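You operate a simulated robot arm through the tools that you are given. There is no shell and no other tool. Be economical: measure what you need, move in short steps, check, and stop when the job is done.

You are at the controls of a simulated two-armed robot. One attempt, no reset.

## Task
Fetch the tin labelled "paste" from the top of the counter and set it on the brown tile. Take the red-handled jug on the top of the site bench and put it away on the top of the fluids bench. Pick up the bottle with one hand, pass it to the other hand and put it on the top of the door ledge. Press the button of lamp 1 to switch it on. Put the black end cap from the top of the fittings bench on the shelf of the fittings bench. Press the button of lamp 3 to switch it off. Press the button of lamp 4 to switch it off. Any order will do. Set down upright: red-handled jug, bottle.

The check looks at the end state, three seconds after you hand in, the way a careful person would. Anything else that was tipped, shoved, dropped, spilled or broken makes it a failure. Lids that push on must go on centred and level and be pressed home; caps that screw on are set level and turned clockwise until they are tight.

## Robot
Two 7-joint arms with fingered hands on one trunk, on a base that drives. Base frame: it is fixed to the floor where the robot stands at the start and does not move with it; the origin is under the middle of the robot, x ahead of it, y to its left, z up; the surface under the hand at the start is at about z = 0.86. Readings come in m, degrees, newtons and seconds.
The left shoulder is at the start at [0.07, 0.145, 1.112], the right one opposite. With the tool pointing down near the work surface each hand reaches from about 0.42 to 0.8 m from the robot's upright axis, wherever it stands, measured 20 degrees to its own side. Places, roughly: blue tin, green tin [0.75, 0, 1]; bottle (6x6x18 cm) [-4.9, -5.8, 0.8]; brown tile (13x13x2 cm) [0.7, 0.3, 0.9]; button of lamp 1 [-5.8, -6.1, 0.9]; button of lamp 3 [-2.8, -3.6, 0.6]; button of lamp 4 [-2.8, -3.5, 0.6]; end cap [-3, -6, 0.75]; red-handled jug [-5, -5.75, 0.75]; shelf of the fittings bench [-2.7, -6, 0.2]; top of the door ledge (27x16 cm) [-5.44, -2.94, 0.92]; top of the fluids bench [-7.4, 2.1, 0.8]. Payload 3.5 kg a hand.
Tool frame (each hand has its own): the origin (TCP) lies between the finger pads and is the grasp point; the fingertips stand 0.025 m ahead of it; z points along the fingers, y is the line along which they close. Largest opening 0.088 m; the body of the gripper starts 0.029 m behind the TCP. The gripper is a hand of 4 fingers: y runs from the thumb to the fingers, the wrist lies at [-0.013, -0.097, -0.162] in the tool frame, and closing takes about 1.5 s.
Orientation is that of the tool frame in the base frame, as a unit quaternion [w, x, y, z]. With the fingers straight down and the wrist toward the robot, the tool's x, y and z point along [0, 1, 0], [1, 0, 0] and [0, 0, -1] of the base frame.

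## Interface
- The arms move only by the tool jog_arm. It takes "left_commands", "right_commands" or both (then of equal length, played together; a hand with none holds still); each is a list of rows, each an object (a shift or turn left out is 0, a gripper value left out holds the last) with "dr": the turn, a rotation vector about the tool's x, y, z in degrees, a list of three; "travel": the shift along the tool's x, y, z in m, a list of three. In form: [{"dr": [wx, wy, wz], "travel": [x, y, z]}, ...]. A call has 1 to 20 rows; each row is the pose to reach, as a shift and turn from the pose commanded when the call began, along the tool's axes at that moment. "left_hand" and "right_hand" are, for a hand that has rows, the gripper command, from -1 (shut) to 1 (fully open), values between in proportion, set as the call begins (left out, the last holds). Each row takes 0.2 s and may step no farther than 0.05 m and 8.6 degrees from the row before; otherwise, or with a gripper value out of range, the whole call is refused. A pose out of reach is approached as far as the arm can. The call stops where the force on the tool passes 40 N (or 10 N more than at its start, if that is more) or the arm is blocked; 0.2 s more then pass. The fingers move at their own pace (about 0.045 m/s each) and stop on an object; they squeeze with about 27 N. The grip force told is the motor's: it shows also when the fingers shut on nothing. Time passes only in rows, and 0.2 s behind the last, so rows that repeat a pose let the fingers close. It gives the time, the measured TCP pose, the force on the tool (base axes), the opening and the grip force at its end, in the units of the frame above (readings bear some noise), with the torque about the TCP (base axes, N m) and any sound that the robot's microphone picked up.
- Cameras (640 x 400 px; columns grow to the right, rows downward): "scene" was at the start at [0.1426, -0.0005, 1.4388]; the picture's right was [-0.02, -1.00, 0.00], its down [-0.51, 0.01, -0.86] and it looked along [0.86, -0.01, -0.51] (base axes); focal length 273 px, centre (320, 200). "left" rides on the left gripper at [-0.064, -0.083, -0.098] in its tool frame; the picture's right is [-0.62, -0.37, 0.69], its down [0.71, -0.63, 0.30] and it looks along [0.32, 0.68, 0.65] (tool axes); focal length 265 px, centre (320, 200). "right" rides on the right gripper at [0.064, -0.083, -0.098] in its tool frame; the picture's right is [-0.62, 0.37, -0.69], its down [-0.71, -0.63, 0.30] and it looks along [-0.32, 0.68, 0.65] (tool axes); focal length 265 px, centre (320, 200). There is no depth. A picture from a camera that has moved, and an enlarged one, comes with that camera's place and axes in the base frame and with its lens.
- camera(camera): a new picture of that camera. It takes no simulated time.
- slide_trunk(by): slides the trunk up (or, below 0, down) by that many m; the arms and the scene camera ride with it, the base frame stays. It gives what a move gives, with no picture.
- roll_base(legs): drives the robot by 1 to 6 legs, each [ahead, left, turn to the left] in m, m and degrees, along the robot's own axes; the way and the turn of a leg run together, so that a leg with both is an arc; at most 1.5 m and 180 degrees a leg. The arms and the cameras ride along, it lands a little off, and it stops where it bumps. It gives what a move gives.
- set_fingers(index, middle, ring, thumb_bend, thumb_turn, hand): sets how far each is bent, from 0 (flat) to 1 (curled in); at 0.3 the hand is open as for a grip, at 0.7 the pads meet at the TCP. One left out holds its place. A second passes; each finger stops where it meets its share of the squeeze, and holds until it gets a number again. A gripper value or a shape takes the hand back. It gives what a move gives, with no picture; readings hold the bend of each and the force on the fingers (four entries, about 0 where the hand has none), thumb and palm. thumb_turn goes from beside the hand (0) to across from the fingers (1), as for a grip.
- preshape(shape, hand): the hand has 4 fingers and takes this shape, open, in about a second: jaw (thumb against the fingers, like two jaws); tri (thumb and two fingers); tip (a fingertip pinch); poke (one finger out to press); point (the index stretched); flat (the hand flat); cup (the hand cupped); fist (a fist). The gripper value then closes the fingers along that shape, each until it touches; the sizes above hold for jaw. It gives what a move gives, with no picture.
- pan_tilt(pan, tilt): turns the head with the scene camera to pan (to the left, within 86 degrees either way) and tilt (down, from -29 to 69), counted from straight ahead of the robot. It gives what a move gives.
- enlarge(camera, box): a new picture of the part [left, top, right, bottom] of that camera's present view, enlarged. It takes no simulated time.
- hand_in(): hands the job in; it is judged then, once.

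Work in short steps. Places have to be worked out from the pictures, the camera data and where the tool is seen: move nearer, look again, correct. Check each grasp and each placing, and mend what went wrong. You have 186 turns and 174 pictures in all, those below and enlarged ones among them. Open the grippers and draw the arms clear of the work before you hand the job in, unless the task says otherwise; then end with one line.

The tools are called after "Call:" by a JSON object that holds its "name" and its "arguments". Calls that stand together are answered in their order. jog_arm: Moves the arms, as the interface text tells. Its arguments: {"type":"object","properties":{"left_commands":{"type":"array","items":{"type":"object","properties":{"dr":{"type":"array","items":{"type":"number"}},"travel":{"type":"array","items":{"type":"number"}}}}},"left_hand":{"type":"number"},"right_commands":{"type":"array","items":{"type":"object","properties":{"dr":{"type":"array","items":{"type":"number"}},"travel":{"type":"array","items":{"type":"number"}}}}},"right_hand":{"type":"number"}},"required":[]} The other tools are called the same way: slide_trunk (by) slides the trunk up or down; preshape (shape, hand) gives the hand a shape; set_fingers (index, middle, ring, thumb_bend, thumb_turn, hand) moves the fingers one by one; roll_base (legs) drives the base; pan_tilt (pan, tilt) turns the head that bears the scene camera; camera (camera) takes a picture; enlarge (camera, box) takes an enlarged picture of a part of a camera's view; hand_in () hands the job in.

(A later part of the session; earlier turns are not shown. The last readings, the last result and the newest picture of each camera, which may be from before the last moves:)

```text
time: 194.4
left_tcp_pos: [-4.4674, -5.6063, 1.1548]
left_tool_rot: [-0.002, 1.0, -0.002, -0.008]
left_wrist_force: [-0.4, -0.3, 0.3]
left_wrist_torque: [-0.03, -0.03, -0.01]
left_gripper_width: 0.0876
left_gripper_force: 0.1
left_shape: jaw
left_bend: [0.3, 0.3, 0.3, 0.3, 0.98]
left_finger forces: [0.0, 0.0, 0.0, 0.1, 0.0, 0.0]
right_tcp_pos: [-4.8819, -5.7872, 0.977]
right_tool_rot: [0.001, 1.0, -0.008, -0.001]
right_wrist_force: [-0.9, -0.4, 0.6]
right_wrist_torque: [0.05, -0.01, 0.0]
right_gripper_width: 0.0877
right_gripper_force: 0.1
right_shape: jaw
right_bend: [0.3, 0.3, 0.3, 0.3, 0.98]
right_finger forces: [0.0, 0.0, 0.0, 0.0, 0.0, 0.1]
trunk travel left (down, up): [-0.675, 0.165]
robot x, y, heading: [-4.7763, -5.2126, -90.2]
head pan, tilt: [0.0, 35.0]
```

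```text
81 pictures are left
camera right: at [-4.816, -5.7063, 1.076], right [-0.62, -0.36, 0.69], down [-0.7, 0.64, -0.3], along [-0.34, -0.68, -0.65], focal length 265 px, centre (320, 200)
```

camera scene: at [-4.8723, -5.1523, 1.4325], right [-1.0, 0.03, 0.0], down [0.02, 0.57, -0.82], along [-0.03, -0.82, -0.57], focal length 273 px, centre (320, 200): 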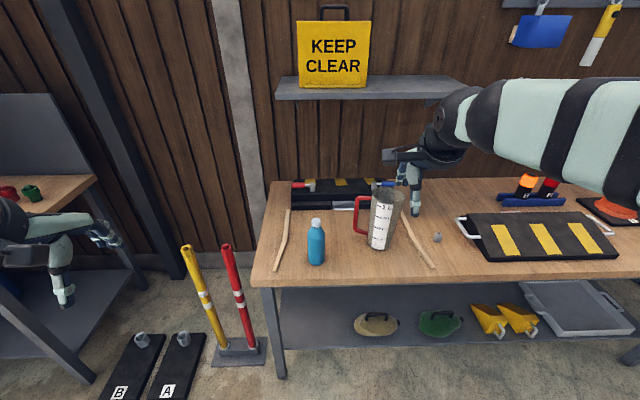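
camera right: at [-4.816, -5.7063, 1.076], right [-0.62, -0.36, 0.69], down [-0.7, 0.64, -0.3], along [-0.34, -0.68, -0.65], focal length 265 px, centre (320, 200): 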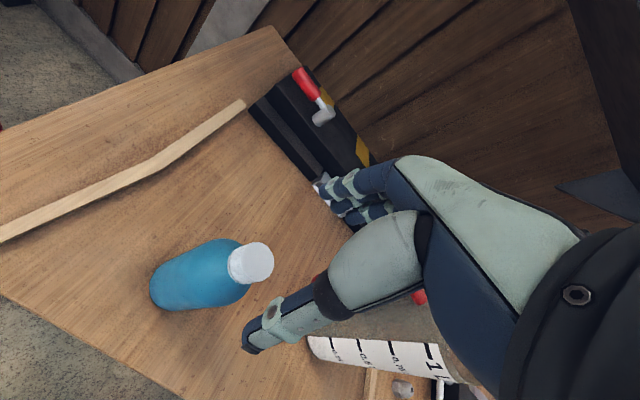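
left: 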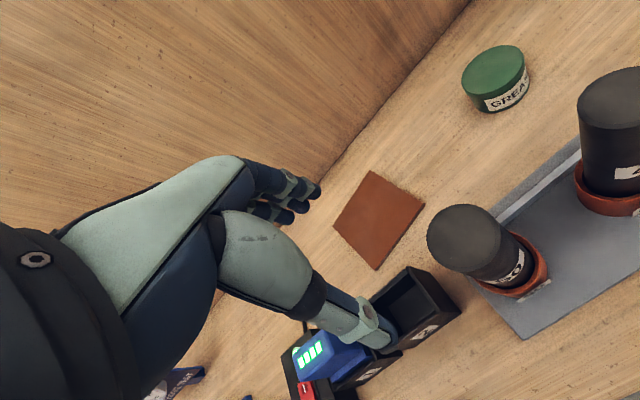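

Well centred. I lower to grip height and close on the cap.

Call:
{"name": "jog_arm", "arguments": {"right_commands": [{"travel": [0.002, -0.002, 0.03]}, {"travel": [0.002, -0.002, 0.055]}, {"travel": [0.002, -0.002, 0.07]}]}}

Call:
{"name": "jog_arm", "arguments": {"right_commands": [{}, {}, {}, {}, {}, {}, {}, {}, {}], "right_hand": -1}}

Call:
{"name": "camera", "arguments": {"camera": "right"}}

```text
time: 195.2
left_tcp_pos: [-4.4673, -5.6056, 1.1543]
left_tool_rot: [-0.002, 1.0, -0.003, -0.008]
left_wrist_force: [-0.4, 0.5, 0.2]
left_wrist_torque: [-0.03, -0.01, 0.01]
left_gripper_width: 0.0879
left_gripper_force: 0.0
left_shape: jaw
left_bend: [0.3, 0.3, 0.3, 0.3, 0.98]
left_finger forces: [0.0, 0.1, 0.1, 0.0, 0.1, 0.0]
right_tcp_pos: [-4.8819, -5.7846, 0.9072]
right_tool_rot: [0.001, 1.0, -0.008, -0.001]
right_wrist_force: [-0.2, 0.5, 0.2]
right_wrist_torque: [-0.02, 0.01, 0.03]
right_gripper_width: 0.0875
right_gripper_force: 0.0
right_shape: jaw
right_bend: [0.3, 0.3, 0.3, 0.3, 0.98]
right_finger forces: [0.0, 0.2, 0.1, 0.1, 0.0, 0.0]
trunk travel left (down, up): [-0.675, 0.165]
robot x, y, heading: [-4.7767, -5.2157, -90.3]
head pan, tilt: [0.0, 35.0]
```

```text
time: 197.2
left_tcp_pos: [-4.4671, -5.6048, 1.1539]
left_tool_rot: [-0.001, 1.0, -0.002, -0.009]
left_wrist_force: [0.6, 0.3, 0.2]
left_wrist_torque: [0.0, 0.0, 0.02]
left_gripper_width: 0.0876
left_gripper_force: 0.1
left_shape: jaw
left_bend: [0.3, 0.3, 0.3, 0.3, 0.98]
left_finger forces: [0.1, 0.1, 0.0, 0.1, 0.0, 0.0]
right_tcp_pos: [-4.8812, -5.7844, 0.9079]
right_tool_rot: [-0.001, 1.0, -0.008, 0.0]
right_wrist_force: [-0.2, -0.8, 1.3]
right_wrist_torque: [-0.26, 0.03, -0.02]
right_gripper_width: 0.0189
right_gripper_force: 27.0
right_shape: jaw
right_bend: [0.73, 0.57, 0.64, 0.76, 1.0]
right_finger forces: [13.3, 10.6, 0.0, 0.0, 23.2, 0.1]
trunk travel left (down, up): [-0.675, 0.165]
robot x, y, heading: [-4.7754, -5.2131, -90.4]
head pan, tilt: [0.0, 35.0]
```

```text
80 pictures are left
camera right: at [-4.8154, -5.7036, 1.0059], right [-0.62, -0.36, 0.69], down [-0.7, 0.64, -0.3], along [-0.34, -0.68, -0.65], focal length 265 px, centre (320, 200)
```

right: 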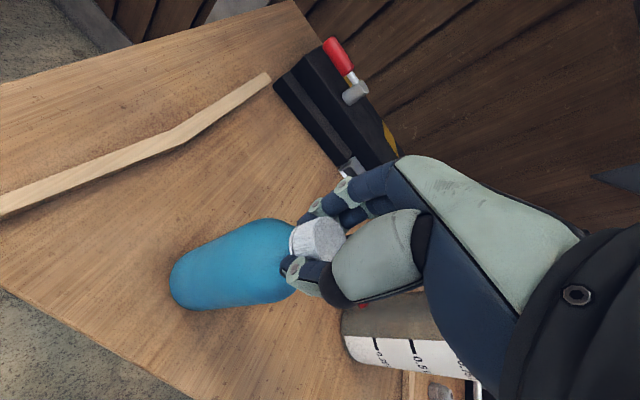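

The cap is gripped by thumb and two fingers. I lift and check the bottle hangs straight.

Call:
{"name": "jog_arm", "arguments": {"right_commands": [{"travel": [0, 0, -0.015]}, {"travel": [0, 0, -0.04]}, {"travel": [0, 0, -0.08]}, {"travel": [0, 0, -0.12]}, {"travel": [0, 0, -0.16]}, {"travel": [0, 0, -0.2]}]}}

Call:
{"name": "camera", "arguments": {"camera": "right"}}

Call:
{"name": "camera", "arguments": {"camera": "scene"}}

```text
time: 198.6
left_tcp_pos: [-4.4672, -5.6048, 1.1538]
left_tool_rot: [-0.001, 1.0, -0.002, -0.01]
left_wrist_force: [0.1, 0.5, 0.8]
left_wrist_torque: [-0.02, 0.0, 0.02]
left_gripper_width: 0.0874
left_gripper_force: 0.0
left_shape: jaw
left_bend: [0.3, 0.3, 0.3, 0.3, 0.98]
left_finger forces: [0.0, 0.0, 0.1, 0.0, 0.0, 0.0]
right_tcp_pos: [-4.8842, -5.7865, 1.1054]
right_tool_rot: [-0.001, 1.0, -0.007, -0.001]
right_wrist_force: [-0.1, 0.5, -3.1]
right_wrist_torque: [-0.09, 0.03, 0.03]
right_gripper_width: 0.0182
right_gripper_force: 26.8
right_shape: jaw
right_bend: [0.73, 0.57, 0.64, 0.77, 1.0]
right_finger forces: [14.9, 9.8, 0.0, 0.1, 23.0, 0.1]
trunk travel left (down, up): [-0.675, 0.165]
robot x, y, heading: [-4.7762, -5.2142, -90.3]
head pan, tilt: [0.0, 35.0]
```

```text
79 pictures are left
camera right: at [-4.8175, -5.7047, 1.204], right [-0.62, -0.36, 0.69], down [-0.71, 0.64, -0.3], along [-0.34, -0.68, -0.65], focal length 265 px, centre (320, 200)
```

right: 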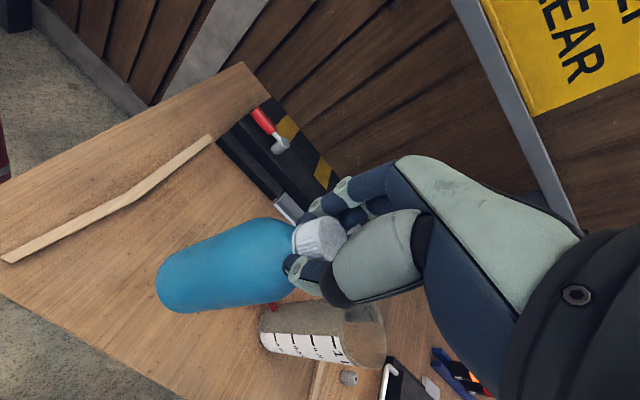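

```text
78 pictures are left
camera scene: at [-4.7736, -5.3501, 1.4326], right [-1.0, 0.01, 0.0], down [0.0, 0.57, -0.82], along [-0.01, -0.82, -0.57], focal length 273 px, centre (320, 200)
```

scene: 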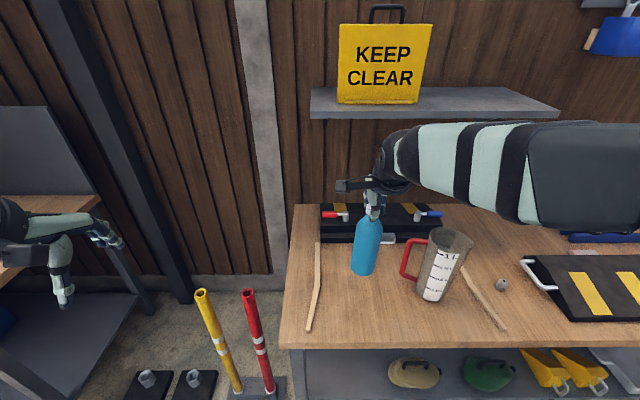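

The bottle hangs straight (~0.3 kg). I back off from the bench and bring it toward my midline.

Call:
{"name": "roll_base", "arguments": {"legs": [[-0.3, 0, 0]]}}

Call:
{"name": "jog_arm", "arguments": {"right_commands": [{"travel": [0.03, 0, -0.02]}, {"travel": [0.06, 0, -0.04]}, {"travel": [0.09, 0, -0.06]}, {"travel": [0.09, 0, -0.06]}, {"travel": [0.09, 0, -0.06]}, {"travel": [0.09, 0, -0.06]}, {"travel": [0.09, 0, -0.06]}, {"travel": [0.09, 0, -0.06]}, {"travel": [0.09, 0, -0.06]}, {"travel": [0.09, 0, -0.06]}, {"travel": [0.09, 0, -0.06]}], "left_commands": [{"travel": [0, 0.01, 0], "dr": [0, -8.2, 0]}, {"travel": [0, 0.02, 0], "dr": [0, -16.4, 0]}, {"travel": [0, 0.03, 0], "dr": [0, -24.6, 0]}, {"travel": [0, 0.04, 0], "dr": [0, -32.8, 0]}, {"travel": [0, 0.05, 0], "dr": [0, -41, 0]}, {"travel": [0, 0.06, 0], "dr": [0, -49.2, 0]}, {"travel": [0, 0.07, 0], "dr": [0, -57.4, 0]}, {"travel": [0, 0.08, 0], "dr": [0, -65.6, 0]}, {"travel": [0, 0.09, 0], "dr": [0, -73.8, 0]}, {"travel": [0, 0.1, 0], "dr": [0, -82, 0]}, {"travel": [0, 0.1, 0], "dr": [0, -90, 0]}], "left_hand": 1}}

Call:
{"name": "camera", "arguments": {"camera": "scene"}}

```text
time: 200.7
left_tcp_pos: [-4.4655, -5.3016, 1.1536]
left_tool_rot: [-0.002, 1.0, -0.003, -0.009]
left_wrist_force: [-0.9, 0.7, 0.1]
left_wrist_torque: [-0.02, 0.01, -0.03]
left_gripper_width: 0.0877
left_gripper_force: 0.0
left_shape: jaw
left_bend: [0.3, 0.3, 0.3, 0.3, 0.98]
left_finger forces: [0.0, 0.1, 0.0, 0.0, 0.0, 0.0]
right_tcp_pos: [-4.8814, -5.4822, 1.1034]
right_tool_rot: [-0.001, 1.0, -0.009, -0.001]
right_wrist_force: [0.3, 0.1, -3.0]
right_wrist_torque: [0.0, 0.01, 0.02]
right_gripper_width: 0.0188
right_gripper_force: 27.5
right_shape: jaw
right_bend: [0.73, 0.57, 0.64, 0.77, 1.0]
right_finger forces: [14.8, 9.3, 0.0, 0.0, 23.0, 0.0]
trunk travel left (down, up): [-0.675, 0.165]
robot x, y, heading: [-4.7761, -4.9091, -90.3]
head pan, tilt: [0.0, 35.0]
```

```text
time: 203.1
left_tcp_pos: [-4.4665, -5.3998, 1.1535]
left_tool_rot: [0.002, -0.7, 0.0, 0.714]
left_wrist_force: [0.4, -0.2, 0.3]
left_wrist_torque: [-0.02, 0.04, 0.02]
left_gripper_width: 0.0877
left_gripper_force: 0.1
left_shape: jaw
left_bend: [0.3, 0.3, 0.3, 0.3, 0.98]
left_finger forces: [0.1, 0.0, 0.0, 0.0, 0.0, 0.0]
right_tcp_pos: [-4.7895, -5.4822, 1.1627]
right_tool_rot: [-0.001, 1.0, -0.01, -0.001]
right_wrist_force: [0.1, -0.1, -3.4]
right_wrist_torque: [-0.02, -0.01, -0.02]
right_gripper_width: 0.0184
right_gripper_force: 26.2
right_shape: jaw
right_bend: [0.73, 0.57, 0.64, 0.77, 1.0]
right_finger forces: [15.7, 9.9, 0.1, 0.1, 22.7, 0.0]
trunk travel left (down, up): [-0.675, 0.165]
robot x, y, heading: [-4.7748, -4.9085, -90.4]
head pan, tilt: [0.0, 35.0]
```

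```text
77 pictures are left
camera scene: at [-4.7702, -5.045, 1.4325], right [-1.0, 0.01, 0.0], down [0.0, 0.57, -0.82], along [-0.01, -0.82, -0.57], focal length 273 px, centre (320, 200)
```

scene: 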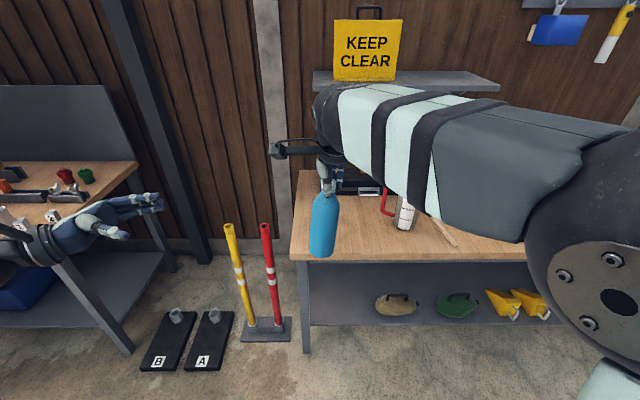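

The left hand now points right, horizontally. I bring it to a pre-grasp 12 cm left of the bottle body and check with its camera.

Call:
{"name": "jog_arm", "arguments": {"left_commands": [{"travel": [0.02, 0.0164, 0.037]}, {"travel": [0.039, 0.0328, 0.074]}, {"travel": [0.058, 0.05, 0.111]}, {"travel": [0.077, 0.066, 0.15]}, {"travel": [0.0955, 0.082, 0.185]}, {"travel": [0.0955, 0.082, 0.185]}]}}

Call:
{"name": "camera", "arguments": {"camera": "left"}}

Call:
{"name": "camera", "arguments": {"camera": "scene"}}

```text
time: 204.5
left_tcp_pos: [-4.6543, -5.4824, 1.0613]
left_tool_rot: [0.002, -0.7, 0.0, 0.714]
left_wrist_force: [0.0, -0.4, -0.4]
left_wrist_torque: [0.01, -0.01, -0.01]
left_gripper_width: 0.0879
left_gripper_force: 0.0
left_shape: jaw
left_bend: [0.3, 0.3, 0.3, 0.3, 0.98]
left_finger forces: [0.0, 0.0, 0.0, 0.0, 0.0, 0.0]
right_tcp_pos: [-4.7891, -5.4822, 1.1627]
right_tool_rot: [0.0, 1.0, -0.008, 0.0]
right_wrist_force: [-0.2, -0.4, -3.3]
right_wrist_torque: [-0.01, 0.0, -0.01]
right_gripper_width: 0.0185
right_gripper_force: 27.2
right_shape: jaw
right_bend: [0.73, 0.57, 0.64, 0.77, 1.0]
right_finger forces: [15.8, 10.1, 0.1, 0.0, 22.8, 0.0]
trunk travel left (down, up): [-0.675, 0.165]
robot x, y, heading: [-4.7742, -4.905, -90.7]
head pan, tilt: [0.0, 35.0]
```

```text
76 pictures are left
camera left: at [-4.5544, -5.3992, 1.1249], right [-0.68, 0.37, 0.63], down [-0.31, 0.63, -0.71], along [-0.66, -0.68, -0.31], focal length 265 px, centre (320, 200)
```

left: 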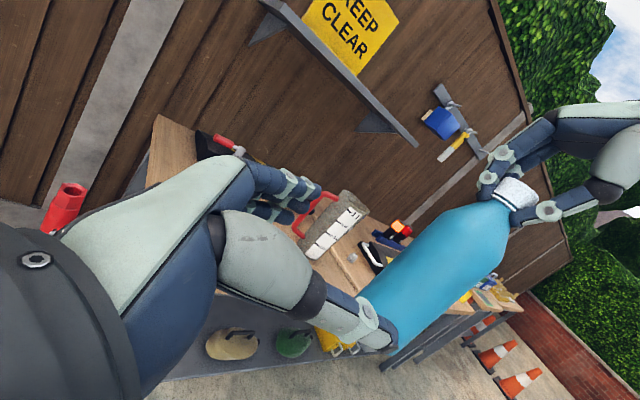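

```text
75 pictures are left
camera scene: at [-4.7704, -5.0441, 1.4325], right [-1.0, 0.01, 0.0], down [0.0, 0.57, -0.82], along [-0.01, -0.82, -0.57], focal length 273 px, centre (320, 200)
```

scene: 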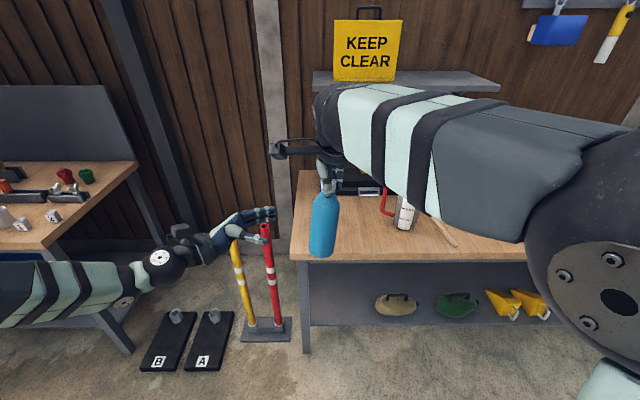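

Call:
{"name": "enlarge", "arguments": {"camera": "left", "box": [320, 140, 560, 360]}}

```text
1.82 times, centred on (440, 250) of left
camera zoom: at [-4.5544, -5.3992, 1.1249], right [-0.68, 0.37, 0.63], down [-0.31, 0.63, -0.71], along [-0.66, -0.68, -0.31], focal length 483 px, centre (102, 109)
```

zoom: 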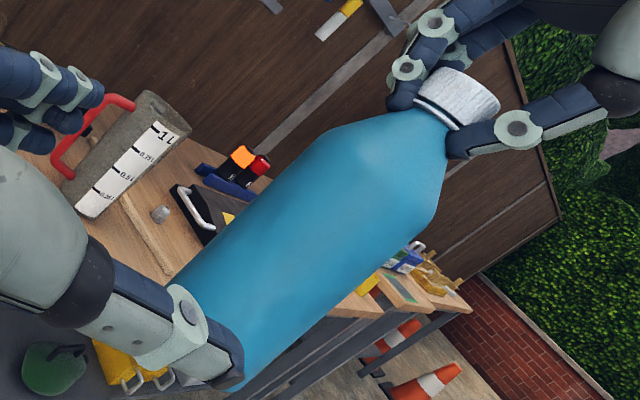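

The bottle axis looks ~8 mm nearer me than assumed. I shift accordingly and move in most of the way.

Call:
{"name": "jog_arm", "arguments": {"left_commands": [{"travel": [0, -0.008, 0.02]}, {"travel": [0, -0.008, 0.045]}, {"travel": [0, -0.008, 0.07]}, {"travel": [0, -0.008, 0.085]}]}}

Call:
{"name": "camera", "arguments": {"camera": "left"}}

Call:
{"name": "enlarge", "arguments": {"camera": "scene", "box": [220, 120, 420, 280]}}

```text
time: 205.5
left_tcp_pos: [-4.7387, -5.4714, 1.0622]
left_tool_rot: [0.001, -0.701, 0.0, 0.713]
left_wrist_force: [0.1, -1.0, -0.1]
left_wrist_torque: [0.0, -0.01, 0.01]
left_gripper_width: 0.0876
left_gripper_force: 0.1
left_shape: jaw
left_bend: [0.3, 0.3, 0.3, 0.3, 0.98]
left_finger forces: [0.1, 0.0, 0.0, 0.0, 0.1, 0.0]
right_tcp_pos: [-4.7907, -5.4824, 1.162]
right_tool_rot: [-0.001, 1.0, -0.008, -0.001]
right_wrist_force: [0.1, 0.4, -3.1]
right_wrist_torque: [0.0, 0.04, -0.01]
right_gripper_width: 0.018
right_gripper_force: 27.1
right_shape: jaw
right_bend: [0.73, 0.57, 0.64, 0.77, 1.0]
right_finger forces: [15.6, 10.3, 0.0, 0.1, 22.7, 0.0]
trunk travel left (down, up): [-0.675, 0.165]
robot x, y, heading: [-4.7717, -4.9088, -90.6]
head pan, tilt: [0.0, 35.0]
```

```text
73 pictures are left
camera left: at [-4.6399, -5.3885, 1.1256], right [-0.68, 0.37, 0.63], down [-0.31, 0.63, -0.71], along [-0.66, -0.68, -0.32], focal length 265 px, centre (320, 200)
```

left: 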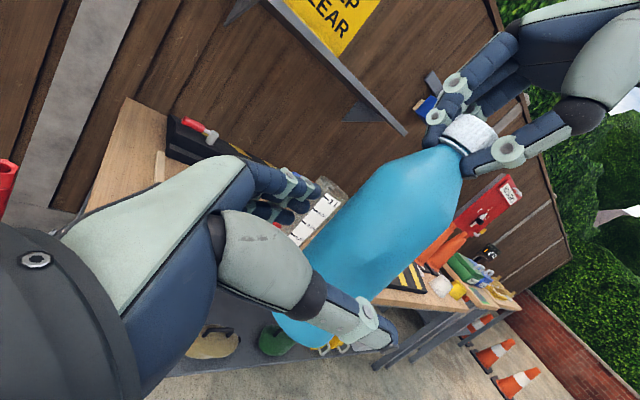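

```text
2.50 times, centred on (320, 200) of scene
camera zoom: at [-4.7717, -5.0451, 1.4324], right [-1.0, 0.01, 0.0], down [0.01, 0.57, -0.82], along [-0.01, -0.82, -0.57], focal length 682 px, centre (320, 200)
```

zoom: 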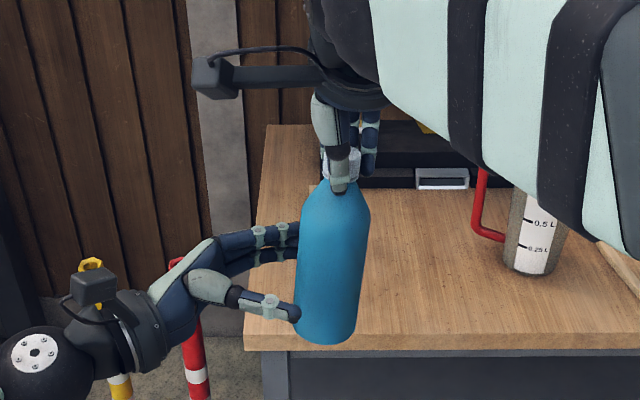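

Thumb passes in front, fingers behind. I move in the last 3.5 cm and close the left hand.

Call:
{"name": "jog_arm", "arguments": {"left_commands": [{"travel": [0, 0, 0.015]}, {"travel": [0, 0, 0.027]}, {"travel": [0, 0, 0.035]}]}}

Call:
{"name": "jog_arm", "arguments": {"left_commands": [{}, {}, {}, {}, {}, {}, {}], "left_hand": -1}}

Call:
{"name": "camera", "arguments": {"camera": "left"}}

```text
time: 206.3
left_tcp_pos: [-4.773, -5.4722, 1.0636]
left_tool_rot: [0.004, -0.701, 0.001, 0.713]
left_wrist_force: [-0.3, -0.1, -0.4]
left_wrist_torque: [-0.03, -0.01, 0.0]
left_gripper_width: 0.0877
left_gripper_force: 0.2
left_shape: jaw
left_bend: [0.3, 0.3, 0.3, 0.3, 0.98]
left_finger forces: [0.1, 0.0, 0.0, 0.0, 0.0, 0.0]
right_tcp_pos: [-4.7898, -5.4829, 1.163]
right_tool_rot: [0.001, 1.0, -0.009, -0.001]
right_wrist_force: [-0.4, 0.1, -3.0]
right_wrist_torque: [-0.02, 0.0, 0.03]
right_gripper_width: 0.0185
right_gripper_force: 26.8
right_shape: jaw
right_bend: [0.73, 0.57, 0.64, 0.77, 1.0]
right_finger forces: [15.5, 10.2, 0.0, 0.0, 22.7, 0.0]
trunk travel left (down, up): [-0.675, 0.165]
robot x, y, heading: [-4.7733, -4.9082, -90.2]
head pan, tilt: [0.0, 35.0]
```

```text
time: 207.9
left_tcp_pos: [-4.7728, -5.4713, 1.0634]
left_tool_rot: [0.004, -0.701, 0.0, 0.713]
left_wrist_force: [-0.3, -0.6, 0.4]
left_wrist_torque: [-0.02, -0.03, 0.0]
left_gripper_width: 0.0476
left_gripper_force: 27.1
left_shape: jaw
left_bend: [0.28, 0.39, 0.36, 0.73, 1.0]
left_finger forces: [14.0, 7.0, 3.2, 0.0, 24.0, 0.0]
right_tcp_pos: [-4.7905, -5.4817, 1.1626]
right_tool_rot: [0.0, 1.0, -0.008, -0.001]
right_wrist_force: [1.0, 1.5, -3.0]
right_wrist_torque: [0.08, -0.08, 0.03]
right_gripper_width: 0.018
right_gripper_force: 27.0
right_shape: jaw
right_bend: [0.73, 0.57, 0.64, 0.77, 1.0]
right_finger forces: [16.6, 9.7, 0.0, 0.1, 22.8, 0.0]
trunk travel left (down, up): [-0.675, 0.165]
robot x, y, heading: [-4.7706, -4.9057, -90.7]
head pan, tilt: [0.0, 35.0]
```

```text
71 pictures are left
camera left: at [-4.6733, -5.3894, 1.127], right [-0.68, 0.37, 0.63], down [-0.31, 0.63, -0.71], along [-0.66, -0.68, -0.32], focal length 265 px, centre (320, 200)
```

left: 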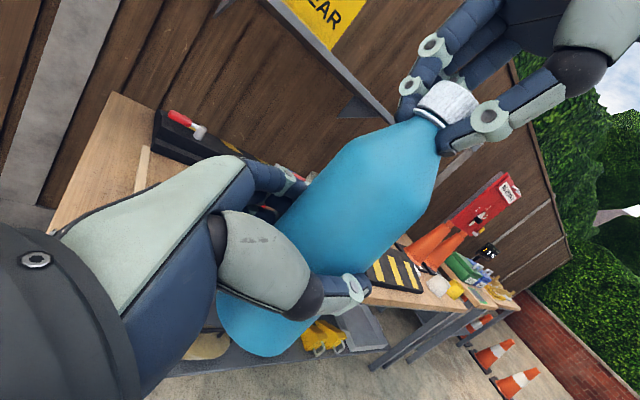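

Left hand grips the body (27 N), right still holds the cap. I open the right hand and raise it straight up.

Call:
{"name": "jog_arm", "arguments": {"right_commands": [{}, {}, {}, {}, {}, {}, {}], "right_hand": 1}}

Call:
{"name": "jog_arm", "arguments": {"right_commands": [{"travel": [0, 0, -0.03]}, {"travel": [0, 0, -0.07]}, {"travel": [-0.03, 0, -0.1]}, {"travel": [-0.07, 0, -0.1]}, {"travel": [-0.11, 0, -0.1]}, {"travel": [-0.15, 0, -0.1]}]}}

Call:
{"name": "camera", "arguments": {"camera": "scene"}}

```text
time: 209.5
left_tcp_pos: [-4.7735, -5.4717, 1.0653]
left_tool_rot: [0.003, -0.701, 0.001, 0.713]
left_wrist_force: [0.5, 0.2, -0.4]
left_wrist_torque: [0.02, -0.04, -0.01]
left_gripper_width: 0.0474
left_gripper_force: 27.2
left_shape: jaw
left_bend: [0.28, 0.39, 0.36, 0.73, 1.0]
left_finger forces: [14.0, 7.1, 3.7, 0.0, 24.8, 0.0]
right_tcp_pos: [-4.7915, -5.4832, 1.1629]
right_tool_rot: [0.0, 1.0, -0.008, 0.0]
right_wrist_force: [0.1, 0.9, 0.4]
right_wrist_torque: [-0.01, 0.01, -0.02]
right_gripper_width: 0.0877
right_gripper_force: 0.1
right_shape: jaw
right_bend: [0.3, 0.3, 0.3, 0.3, 0.98]
right_finger forces: [0.0, 0.0, 0.0, 0.0, 0.1, 0.1]
trunk travel left (down, up): [-0.675, 0.165]
robot x, y, heading: [-4.7743, -4.9064, -90.6]
head pan, tilt: [0.0, 35.0]
```

```text
time: 210.9
left_tcp_pos: [-4.7752, -5.472, 1.0641]
left_tool_rot: [0.003, -0.702, 0.0, 0.713]
left_wrist_force: [-0.4, 0.1, -0.3]
left_wrist_torque: [0.03, -0.04, 0.0]
left_gripper_width: 0.0475
left_gripper_force: 26.7
left_shape: jaw
left_bend: [0.28, 0.39, 0.36, 0.73, 1.0]
left_finger forces: [14.0, 7.1, 3.7, 0.0, 24.8, 0.0]
right_tcp_pos: [-4.9434, -5.4805, 1.2635]
right_tool_rot: [0.0, 1.0, -0.009, 0.001]
right_wrist_force: [0.8, 0.6, 0.2]
right_wrist_torque: [0.02, -0.01, 0.0]
right_gripper_width: 0.0877
right_gripper_force: 0.0
right_shape: jaw
right_bend: [0.3, 0.3, 0.3, 0.3, 0.98]
right_finger forces: [0.1, 0.0, 0.0, 0.0, 0.0, 0.0]
trunk travel left (down, up): [-0.675, 0.165]
robot x, y, heading: [-4.7744, -4.9083, -90.5]
head pan, tilt: [0.0, 35.0]
```

```text
70 pictures are left
camera scene: at [-4.7736, -5.0444, 1.4325], right [-1.0, 0.01, 0.0], down [0.01, 0.57, -0.82], along [-0.01, -0.82, -0.57], focal length 273 px, centre (320, 200)
```

scene: 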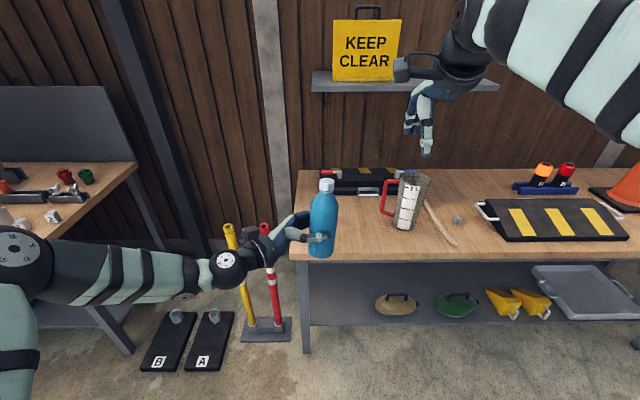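

Bottle is now in the left hand alone. I turn right toward the van to view the door ledge area.

Call:
{"name": "roll_base", "arguments": {"legs": [[0, 0, -130]]}}

Call:
{"name": "pan_tilt", "arguments": {"pan": 0, "tilt": 25}}

Call:
{"name": "camera", "arguments": {"camera": "scene"}}

```text
time: 216.7
left_tcp_pos: [-5.201, -4.539, 1.0634]
left_tool_rot: [0.649, -0.293, 0.637, 0.295]
left_wrist_force: [0.2, -0.2, 0.5]
left_wrist_torque: [-0.02, 0.04, 0.0]
left_gripper_width: 0.0467
left_gripper_force: 26.6
left_shape: jaw
left_bend: [0.28, 0.39, 0.36, 0.73, 1.0]
left_finger forces: [13.4, 6.7, 3.4, 0.0, 23.7, 0.0]
right_tcp_pos: [-5.0979, -4.4059, 1.2647]
right_tool_rot: [0.001, -0.41, 0.912, 0.0]
right_wrist_force: [0.5, 0.7, -0.3]
right_wrist_torque: [0.01, 0.01, 0.0]
right_gripper_width: 0.0878
right_gripper_force: 0.0
right_shape: jaw
right_bend: [0.3, 0.3, 0.3, 0.3, 0.98]
right_finger forces: [0.0, 0.0, 0.1, 0.1, 0.0, 0.1]
trunk travel left (down, up): [-0.675, 0.165]
robot x, y, heading: [-4.7728, -4.9045, 138.9]
head pan, tilt: [0.0, 35.0]
```

```text
time: 217.4
left_tcp_pos: [-5.2011, -4.5377, 1.0631]
left_tool_rot: [0.648, -0.293, 0.638, 0.295]
left_wrist_force: [0.2, 0.3, -0.2]
left_wrist_torque: [0.0, 0.01, 0.03]
left_gripper_width: 0.0471
left_gripper_force: 27.2
left_shape: jaw
left_bend: [0.28, 0.39, 0.36, 0.73, 1.0]
left_finger forces: [13.3, 6.8, 3.5, 0.1, 23.6, 0.0]
right_tcp_pos: [-5.0976, -4.4058, 1.2633]
right_tool_rot: [0.0, -0.41, 0.912, 0.001]
right_wrist_force: [-0.4, 0.3, -0.3]
right_wrist_torque: [0.0, -0.01, 0.0]
right_gripper_width: 0.0875
right_gripper_force: 0.0
right_shape: jaw
right_bend: [0.3, 0.3, 0.3, 0.3, 0.98]
right_finger forces: [0.1, 0.0, 0.1, 0.0, 0.1, 0.0]
trunk travel left (down, up): [-0.675, 0.165]
robot x, y, heading: [-4.7728, -4.9067, 138.8]
head pan, tilt: [0.0, 25.0]
```

```text
69 pictures are left
camera scene: at [-4.8779, -4.8121, 1.4482], right [0.66, 0.75, 0.0], down [0.32, -0.28, -0.91], along [-0.68, 0.6, -0.42], focal length 273 px, centre (320, 200)
```

scene: 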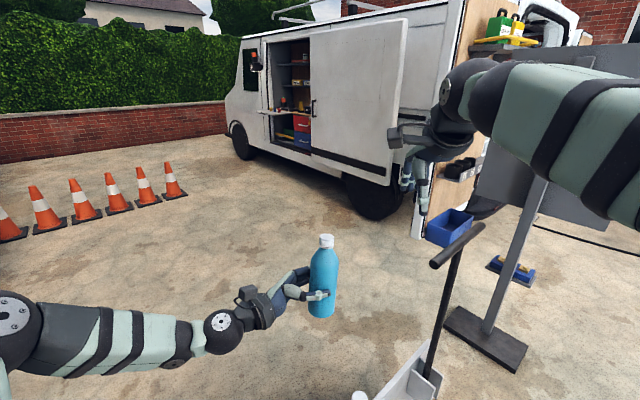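

To get round the sign and floor obstacles to the ledge I need a long loop, so I'll take the jug along in the right hand. I turn back to the bench and move the left hand (bottle) aside.

Call:
{"name": "roll_base", "arguments": {"legs": [[0, 0, 131]]}}

Call:
{"name": "jog_arm", "arguments": {"left_commands": [{"travel": [0, 0, -0.04]}, {"travel": [0, 0, -0.08]}, {"travel": [0, 0, -0.12]}, {"travel": [0, 0, -0.16]}, {"travel": [0, 0, -0.2]}, {"travel": [0, 0, -0.22]}]}}

Call:
{"name": "roll_base", "arguments": {"legs": [[0.28, -0.06, 0]]}}

Call:
{"name": "enlarge", "arguments": {"camera": "scene", "box": [260, 150, 500, 310]}}

Call:
{"name": "camera", "arguments": {"camera": "right"}}

```text
time: 223.2
left_tcp_pos: [-4.7826, -5.4707, 1.0637]
left_tool_rot: [0.009, -0.701, 0.007, 0.713]
left_wrist_force: [-0.1, 0.0, -0.7]
left_wrist_torque: [0.06, -0.03, -0.01]
left_gripper_width: 0.0464
left_gripper_force: 26.9
left_shape: jaw
left_bend: [0.28, 0.39, 0.37, 0.73, 1.0]
left_finger forces: [13.2, 6.6, 3.2, 0.0, 23.1, 0.0]
right_tcp_pos: [-4.9514, -5.4769, 1.2637]
right_tool_rot: [0.0, 1.0, -0.017, 0.0]
right_wrist_force: [1.1, -0.3, 0.7]
right_wrist_torque: [0.04, 0.03, 0.0]
right_gripper_width: 0.0876
right_gripper_force: 0.0
right_shape: jaw
right_bend: [0.3, 0.3, 0.3, 0.3, 0.98]
right_finger forces: [0.0, 0.0, 0.1, 0.0, 0.0, 0.1]
trunk travel left (down, up): [-0.675, 0.165]
robot x, y, heading: [-4.7771, -4.9043, -91.7]
head pan, tilt: [0.0, 25.0]
```

```text
time: 224.6
left_tcp_pos: [-4.5629, -5.4789, 1.0573]
left_tool_rot: [0.009, -0.701, 0.006, 0.713]
left_wrist_force: [0.4, 0.4, 0.3]
left_wrist_torque: [-0.01, -0.02, 0.01]
left_gripper_width: 0.0463
left_gripper_force: 27.3
left_shape: jaw
left_bend: [0.28, 0.39, 0.37, 0.73, 1.0]
left_finger forces: [13.3, 6.7, 3.3, 0.0, 23.3, 0.1]
right_tcp_pos: [-4.9503, -5.4773, 1.2624]
right_tool_rot: [0.001, 1.0, -0.017, -0.002]
right_wrist_force: [0.2, -0.3, -0.2]
right_wrist_torque: [-0.03, -0.03, -0.03]
right_gripper_width: 0.0877
right_gripper_force: 0.1
right_shape: jaw
right_bend: [0.3, 0.3, 0.3, 0.3, 0.98]
right_finger forces: [0.0, 0.0, 0.0, 0.0, 0.1, 0.0]
trunk travel left (down, up): [-0.675, 0.165]
robot x, y, heading: [-4.7717, -4.9068, -91.4]
head pan, tilt: [0.0, 25.0]
```

```text
time: 226.6
left_tcp_pos: [-4.6251, -5.7557, 1.0575]
left_tool_rot: [0.006, -0.701, 0.002, 0.713]
left_wrist_force: [0.4, -0.1, 0.0]
left_wrist_torque: [0.0, -0.05, -0.03]
left_gripper_width: 0.0464
left_gripper_force: 26.3
left_shape: jaw
left_bend: [0.28, 0.39, 0.37, 0.73, 1.0]
left_finger forces: [13.2, 6.5, 3.3, 0.1, 23.4, 0.1]
right_tcp_pos: [-5.0113, -5.7588, 1.2651]
right_tool_rot: [-0.001, 1.0, -0.013, -0.001]
right_wrist_force: [-0.8, -0.3, -0.2]
right_wrist_torque: [0.03, -0.01, -0.03]
right_gripper_width: 0.0878
right_gripper_force: 0.1
right_shape: jaw
right_bend: [0.3, 0.3, 0.3, 0.3, 0.98]
right_finger forces: [0.0, 0.0, 0.0, 0.0, 0.0, 0.1]
trunk travel left (down, up): [-0.675, 0.165]
robot x, y, heading: [-4.8382, -5.1862, -90.9]
head pan, tilt: [0.0, 25.0]
```

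```text
2.50 times, centred on (380, 230) of scene
camera zoom: at [-4.8381, -5.3285, 1.4484], right [-1.0, 0.02, 0.0], down [0.01, 0.42, -0.91], along [-0.02, -0.91, -0.42], focal length 682 px, centre (170, 125)
```

zoom: 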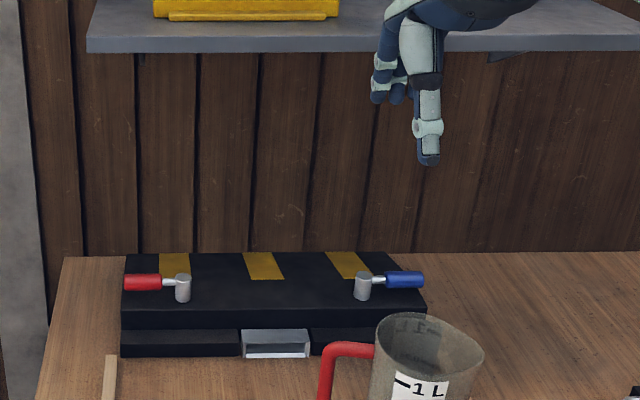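

```text
67 pictures are left
camera right: at [-4.9443, -5.678, 1.3629], right [-0.63, -0.35, 0.69], down [-0.7, 0.65, -0.3], along [-0.34, -0.68, -0.65], focal length 265 px, centre (320, 200)
```

right: 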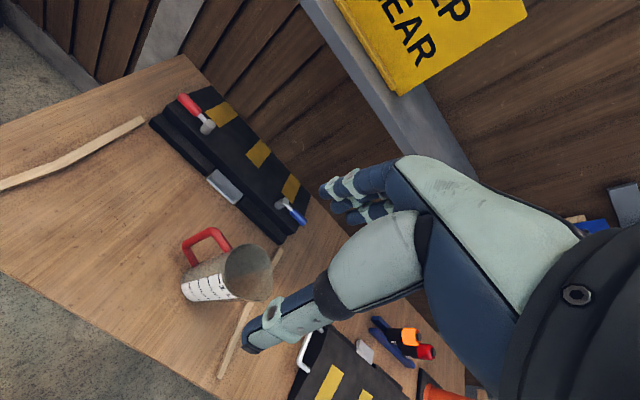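

Call:
{"name": "enlarge", "arguments": {"camera": "right", "box": [165, 210, 285, 310]}}

Call:
{"name": "pan_tilt", "arguments": {"pan": 0, "tilt": 42}}

Call:
{"name": "enlarge", "arguments": {"camera": "scene", "box": [340, 160, 460, 260]}}

```text
4.00 times, centred on (225, 260) of right
camera zoom: at [-4.9443, -5.678, 1.3629], right [-0.63, -0.35, 0.69], down [-0.7, 0.65, -0.3], along [-0.34, -0.68, -0.65], focal length 1062 px, centre (700, -40)
```

zoom: 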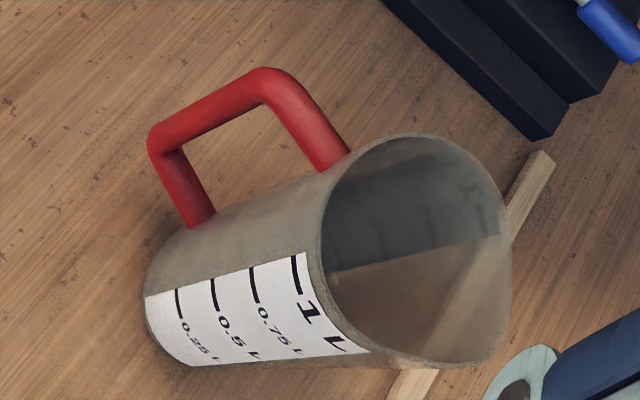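

```text
time: 227.4
left_tcp_pos: [-4.6238, -5.7572, 1.0574]
left_tool_rot: [0.006, -0.701, 0.002, 0.713]
left_wrist_force: [-0.8, 0.6, -0.9]
left_wrist_torque: [0.01, -0.04, -0.03]
left_gripper_width: 0.0463
left_gripper_force: 26.7
left_shape: jaw
left_bend: [0.28, 0.39, 0.37, 0.73, 1.0]
left_finger forces: [13.3, 6.6, 3.3, 0.0, 23.3, 0.0]
right_tcp_pos: [-5.0115, -5.7602, 1.2638]
right_tool_rot: [0.0, 1.0, -0.013, 0.0]
right_wrist_force: [-1.4, -0.2, 0.8]
right_wrist_torque: [0.01, -0.01, -0.02]
right_gripper_width: 0.0878
right_gripper_force: 0.1
right_shape: jaw
right_bend: [0.3, 0.3, 0.3, 0.3, 0.98]
right_finger forces: [0.0, 0.0, 0.1, 0.1, 0.0, 0.1]
trunk travel left (down, up): [-0.675, 0.165]
robot x, y, heading: [-4.8372, -5.1842, -90.8]
head pan, tilt: [0.0, 42.0]
```

```text
4.00 times, centred on (400, 210) of scene
camera zoom: at [-4.8382, -5.3216, 1.422], right [-1.0, 0.02, 0.0], down [0.01, 0.67, -0.74], along [-0.01, -0.74, -0.67], focal length 1090 px, centre (0, 160)
```

zoom: 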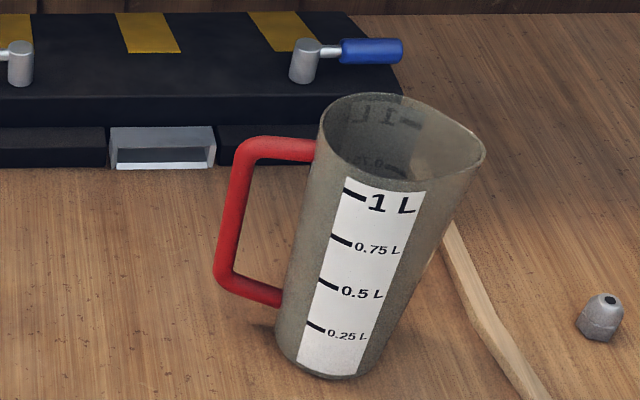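

The empty jug's handle: vertical bar at about (-5.022,-5.895), z 0.77–0.91, pointing east. I move 8 cm closer and bring the right hand above it.

Call:
{"name": "roll_base", "arguments": {"legs": [[0.08, 0, 0]]}}

Call:
{"name": "jog_arm", "arguments": {"right_commands": [{"travel": [0, 0.02, 0.04]}, {"travel": [0, 0.04, 0.085]}, {"travel": [0, 0.05, 0.13]}, {"travel": [0, 0.053, 0.175]}, {"travel": [0, 0.055, 0.22]}, {"travel": [0, 0.055, 0.25]}]}}

Call:
{"name": "camera", "arguments": {"camera": "right"}}

Call:
{"name": "camera", "arguments": {"camera": "scene"}}

```text
time: 228.4
left_tcp_pos: [-4.6231, -5.8367, 1.0583]
left_tool_rot: [0.005, -0.701, 0.003, 0.714]
left_wrist_force: [0.2, 0.4, 0.1]
left_wrist_torque: [0.03, -0.02, -0.03]
left_gripper_width: 0.0463
left_gripper_force: 27.1
left_shape: jaw
left_bend: [0.28, 0.39, 0.37, 0.73, 1.0]
left_finger forces: [13.4, 6.6, 3.4, 0.0, 23.4, 0.0]
right_tcp_pos: [-5.0115, -5.8394, 1.2653]
right_tool_rot: [0.0, 1.0, -0.012, 0.0]
right_wrist_force: [0.2, -0.1, -0.3]
right_wrist_torque: [0.01, 0.0, 0.03]
right_gripper_width: 0.0876
right_gripper_force: 0.1
right_shape: jaw
right_bend: [0.3, 0.3, 0.3, 0.3, 0.98]
right_finger forces: [0.0, 0.0, 0.1, 0.0, 0.0, 0.0]
trunk travel left (down, up): [-0.675, 0.165]
robot x, y, heading: [-4.84, -5.2694, -90.9]
head pan, tilt: [0.0, 42.0]
```

```text
time: 229.8
left_tcp_pos: [-4.6257, -5.8383, 1.0573]
left_tool_rot: [0.005, -0.701, 0.002, 0.713]
left_wrist_force: [-0.5, 0.4, 0.5]
left_wrist_torque: [0.0, 0.0, 0.02]
left_gripper_width: 0.0462
left_gripper_force: 27.0
left_shape: jaw
left_bend: [0.28, 0.39, 0.37, 0.73, 1.0]
left_finger forces: [13.2, 6.6, 3.3, 0.1, 23.3, 0.0]
right_tcp_pos: [-5.0132, -5.8991, 1.0127]
right_tool_rot: [0.0, 1.0, -0.012, -0.002]
right_wrist_force: [-0.2, 0.0, 0.8]
right_wrist_torque: [-0.03, -0.01, 0.01]
right_gripper_width: 0.0879
right_gripper_force: 0.0
right_shape: jaw
right_bend: [0.3, 0.3, 0.3, 0.3, 0.98]
right_finger forces: [0.1, 0.0, 0.0, 0.0, 0.0, 0.0]
trunk travel left (down, up): [-0.675, 0.165]
robot x, y, heading: [-4.8419, -5.2678, -90.7]
head pan, tilt: [0.0, 42.0]
```

```text
64 pictures are left
camera right: at [-4.9466, -5.8179, 1.1106], right [-0.63, -0.35, 0.69], down [-0.7, 0.65, -0.3], along [-0.34, -0.68, -0.65], focal length 265 px, centre (320, 200)
```

right: 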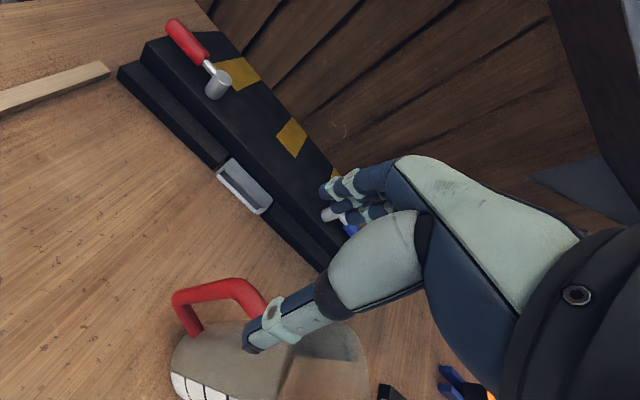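

```text
63 pictures are left
camera scene: at [-4.8396, -5.4034, 1.4219], right [-1.0, 0.01, 0.0], down [0.01, 0.67, -0.74], along [-0.01, -0.74, -0.67], focal length 273 px, centre (320, 200)
```

scene: 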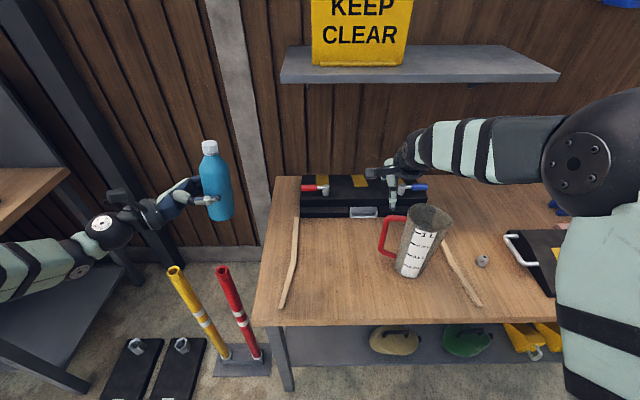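

Handle corner confirmed at (-5.023,-5.893). I descend astride the handle.

Call:
{"name": "jog_arm", "arguments": {"right_commands": [{"travel": [-0.002, -0.005, 0.04]}, {"travel": [-0.002, -0.005, 0.08]}, {"travel": [-0.002, -0.005, 0.1]}, {"travel": [-0.002, -0.005, 0.115]}]}}

Call:
{"name": "camera", "arguments": {"camera": "right"}}

Call:
{"name": "enlarge", "arguments": {"camera": "scene", "box": [330, 160, 470, 290]}}

```text
time: 230.8
left_tcp_pos: [-4.6251, -5.8387, 1.057]
left_tool_rot: [0.006, -0.701, 0.002, 0.713]
left_wrist_force: [0.1, -0.2, -0.2]
left_wrist_torque: [0.02, -0.05, -0.02]
left_gripper_width: 0.0461
left_gripper_force: 26.9
left_shape: jaw
left_bend: [0.28, 0.39, 0.37, 0.73, 1.0]
left_finger forces: [13.3, 6.5, 3.5, 0.0, 23.3, 0.0]
right_tcp_pos: [-5.0148, -5.8924, 0.8983]
right_tool_rot: [0.0, 1.0, -0.012, 0.0]
right_wrist_force: [0.3, 0.2, -0.3]
right_wrist_torque: [0.01, 0.01, 0.0]
right_gripper_width: 0.0877
right_gripper_force: 0.1
right_shape: jaw
right_bend: [0.3, 0.3, 0.3, 0.3, 0.98]
right_finger forces: [0.0, 0.0, 0.0, 0.0, 0.1, 0.0]
trunk travel left (down, up): [-0.675, 0.165]
robot x, y, heading: [-4.8409, -5.269, -91.0]
head pan, tilt: [0.0, 42.0]
```

```text
62 pictures are left
camera right: at [-4.9479, -5.8121, 0.9972], right [-0.63, -0.35, 0.69], down [-0.7, 0.65, -0.3], along [-0.34, -0.68, -0.65], focal length 265 px, centre (320, 200)
```

right: 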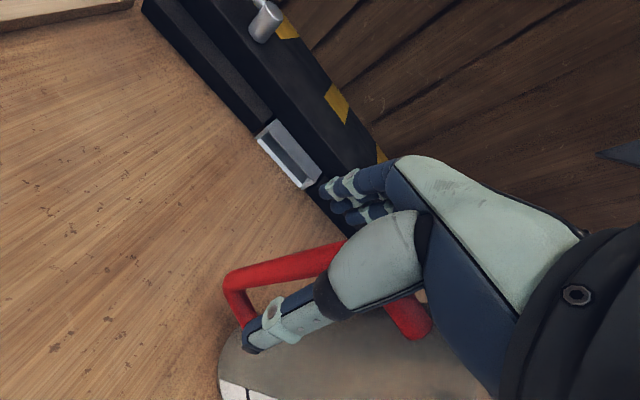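

```text
3.08 times, centred on (400, 225) of scene
camera zoom: at [-4.8395, -5.4037, 1.4219], right [-1.0, 0.01, 0.0], down [0.01, 0.67, -0.74], along [-0.01, -0.74, -0.67], focal length 839 px, centre (74, 123)
```

zoom: 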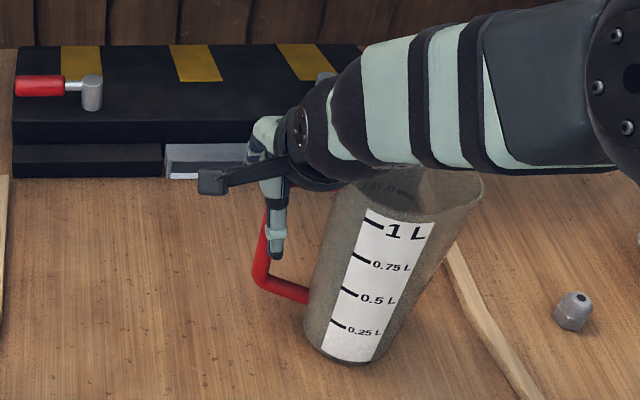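

The thumb is right in front of the handle bar and fingers behind. I close.

Call:
{"name": "jog_arm", "arguments": {"right_commands": [{"travel": [0.003, 0, 0.004]}, {"travel": [0.003, 0, 0.004]}, {"travel": [0.003, 0, 0.004]}, {"travel": [0.003, 0, 0.004]}, {"travel": [0.003, 0, 0.004]}, {"travel": [0.003, 0, 0.004]}, {"travel": [0.003, 0, 0.004]}, {"travel": [0.003, 0, 0.004]}, {"travel": [0.003, 0, 0.004]}], "right_hand": -1}}

Call:
{"name": "camera", "arguments": {"camera": "right"}}

```text
time: 232.8
left_tcp_pos: [-4.625, -5.838, 1.057]
left_tool_rot: [0.005, -0.701, 0.002, 0.713]
left_wrist_force: [0.2, -0.1, -0.1]
left_wrist_torque: [0.02, -0.03, 0.01]
left_gripper_width: 0.046
left_gripper_force: 27.1
left_shape: jaw
left_bend: [0.28, 0.39, 0.37, 0.73, 1.0]
left_finger forces: [13.3, 6.5, 3.3, 0.0, 23.3, 0.0]
right_tcp_pos: [-5.0128, -5.8923, 0.8954]
right_tool_rot: [0.001, 1.0, -0.012, -0.001]
right_wrist_force: [0.5, 0.1, 0.0]
right_wrist_torque: [0.03, -0.01, 0.03]
right_gripper_width: 0.0025
right_gripper_force: 26.7
right_shape: jaw
right_bend: [0.7, 0.62, 0.7, 0.74, 1.0]
right_finger forces: [0.5, 12.0, 3.2, 0.0, 23.9, 0.0]
trunk travel left (down, up): [-0.675, 0.165]
robot x, y, heading: [-4.8394, -5.2679, -90.7]
head pan, tilt: [0.0, 42.0]
```

```text
60 pictures are left
camera right: at [-4.9458, -5.8112, 0.9936], right [-0.63, -0.35, 0.69], down [-0.7, 0.65, -0.3], along [-0.34, -0.68, -0.65], focal length 265 px, centre (320, 200)
```

right: 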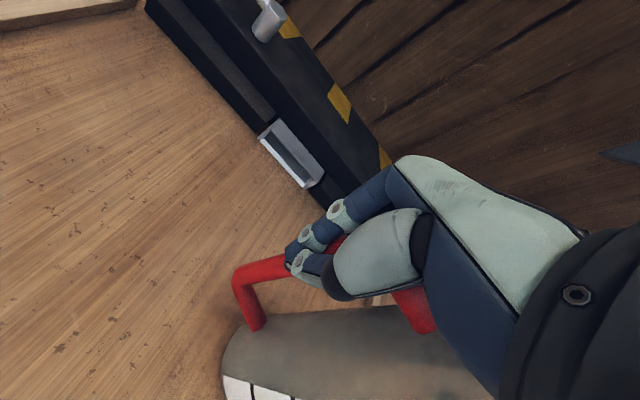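

The handle is held by thumb, middle and ring. I lift a few cm and look for tilt.

Call:
{"name": "jog_arm", "arguments": {"right_commands": [{"travel": [0, 0, -0.01]}, {"travel": [0, 0, -0.02]}, {"travel": [0, 0, -0.03]}, {"travel": [0, 0, -0.04]}]}}

Call:
{"name": "enlarge", "arguments": {"camera": "scene", "box": [330, 160, 470, 290]}}

```text
time: 233.8
left_tcp_pos: [-4.6254, -5.8389, 1.0589]
left_tool_rot: [0.005, -0.701, 0.002, 0.713]
left_wrist_force: [-0.4, -0.6, -1.0]
left_wrist_torque: [0.03, -0.03, -0.01]
left_gripper_width: 0.0461
left_gripper_force: 26.9
left_shape: jaw
left_bend: [0.28, 0.39, 0.37, 0.73, 1.0]
left_finger forces: [13.2, 6.5, 3.5, 0.1, 23.3, 0.0]
right_tcp_pos: [-5.0124, -5.8912, 0.9355]
right_tool_rot: [0.0, 1.0, -0.012, -0.001]
right_wrist_force: [-0.3, -0.2, -1.1]
right_wrist_torque: [-0.06, -0.14, 0.03]
right_gripper_width: 0.003
right_gripper_force: 26.9
right_shape: jaw
right_bend: [0.7, 0.62, 0.7, 0.75, 1.0]
right_finger forces: [0.1, 12.4, 6.5, 0.0, 27.5, 0.0]
trunk travel left (down, up): [-0.675, 0.165]
robot x, y, heading: [-4.8367, -5.2708, -90.7]
head pan, tilt: [0.0, 42.0]
```

```text
3.08 times, centred on (400, 225) of scene
camera zoom: at [-4.8393, -5.4027, 1.4219], right [-1.0, 0.01, 0.0], down [0.01, 0.67, -0.74], along [-0.01, -0.74, -0.67], focal length 839 px, centre (74, 123)
```

zoom: 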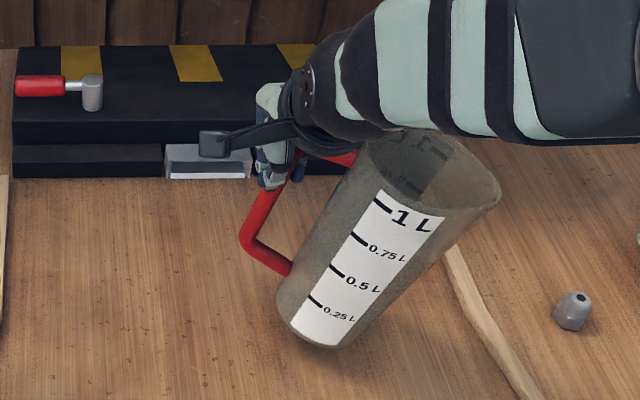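

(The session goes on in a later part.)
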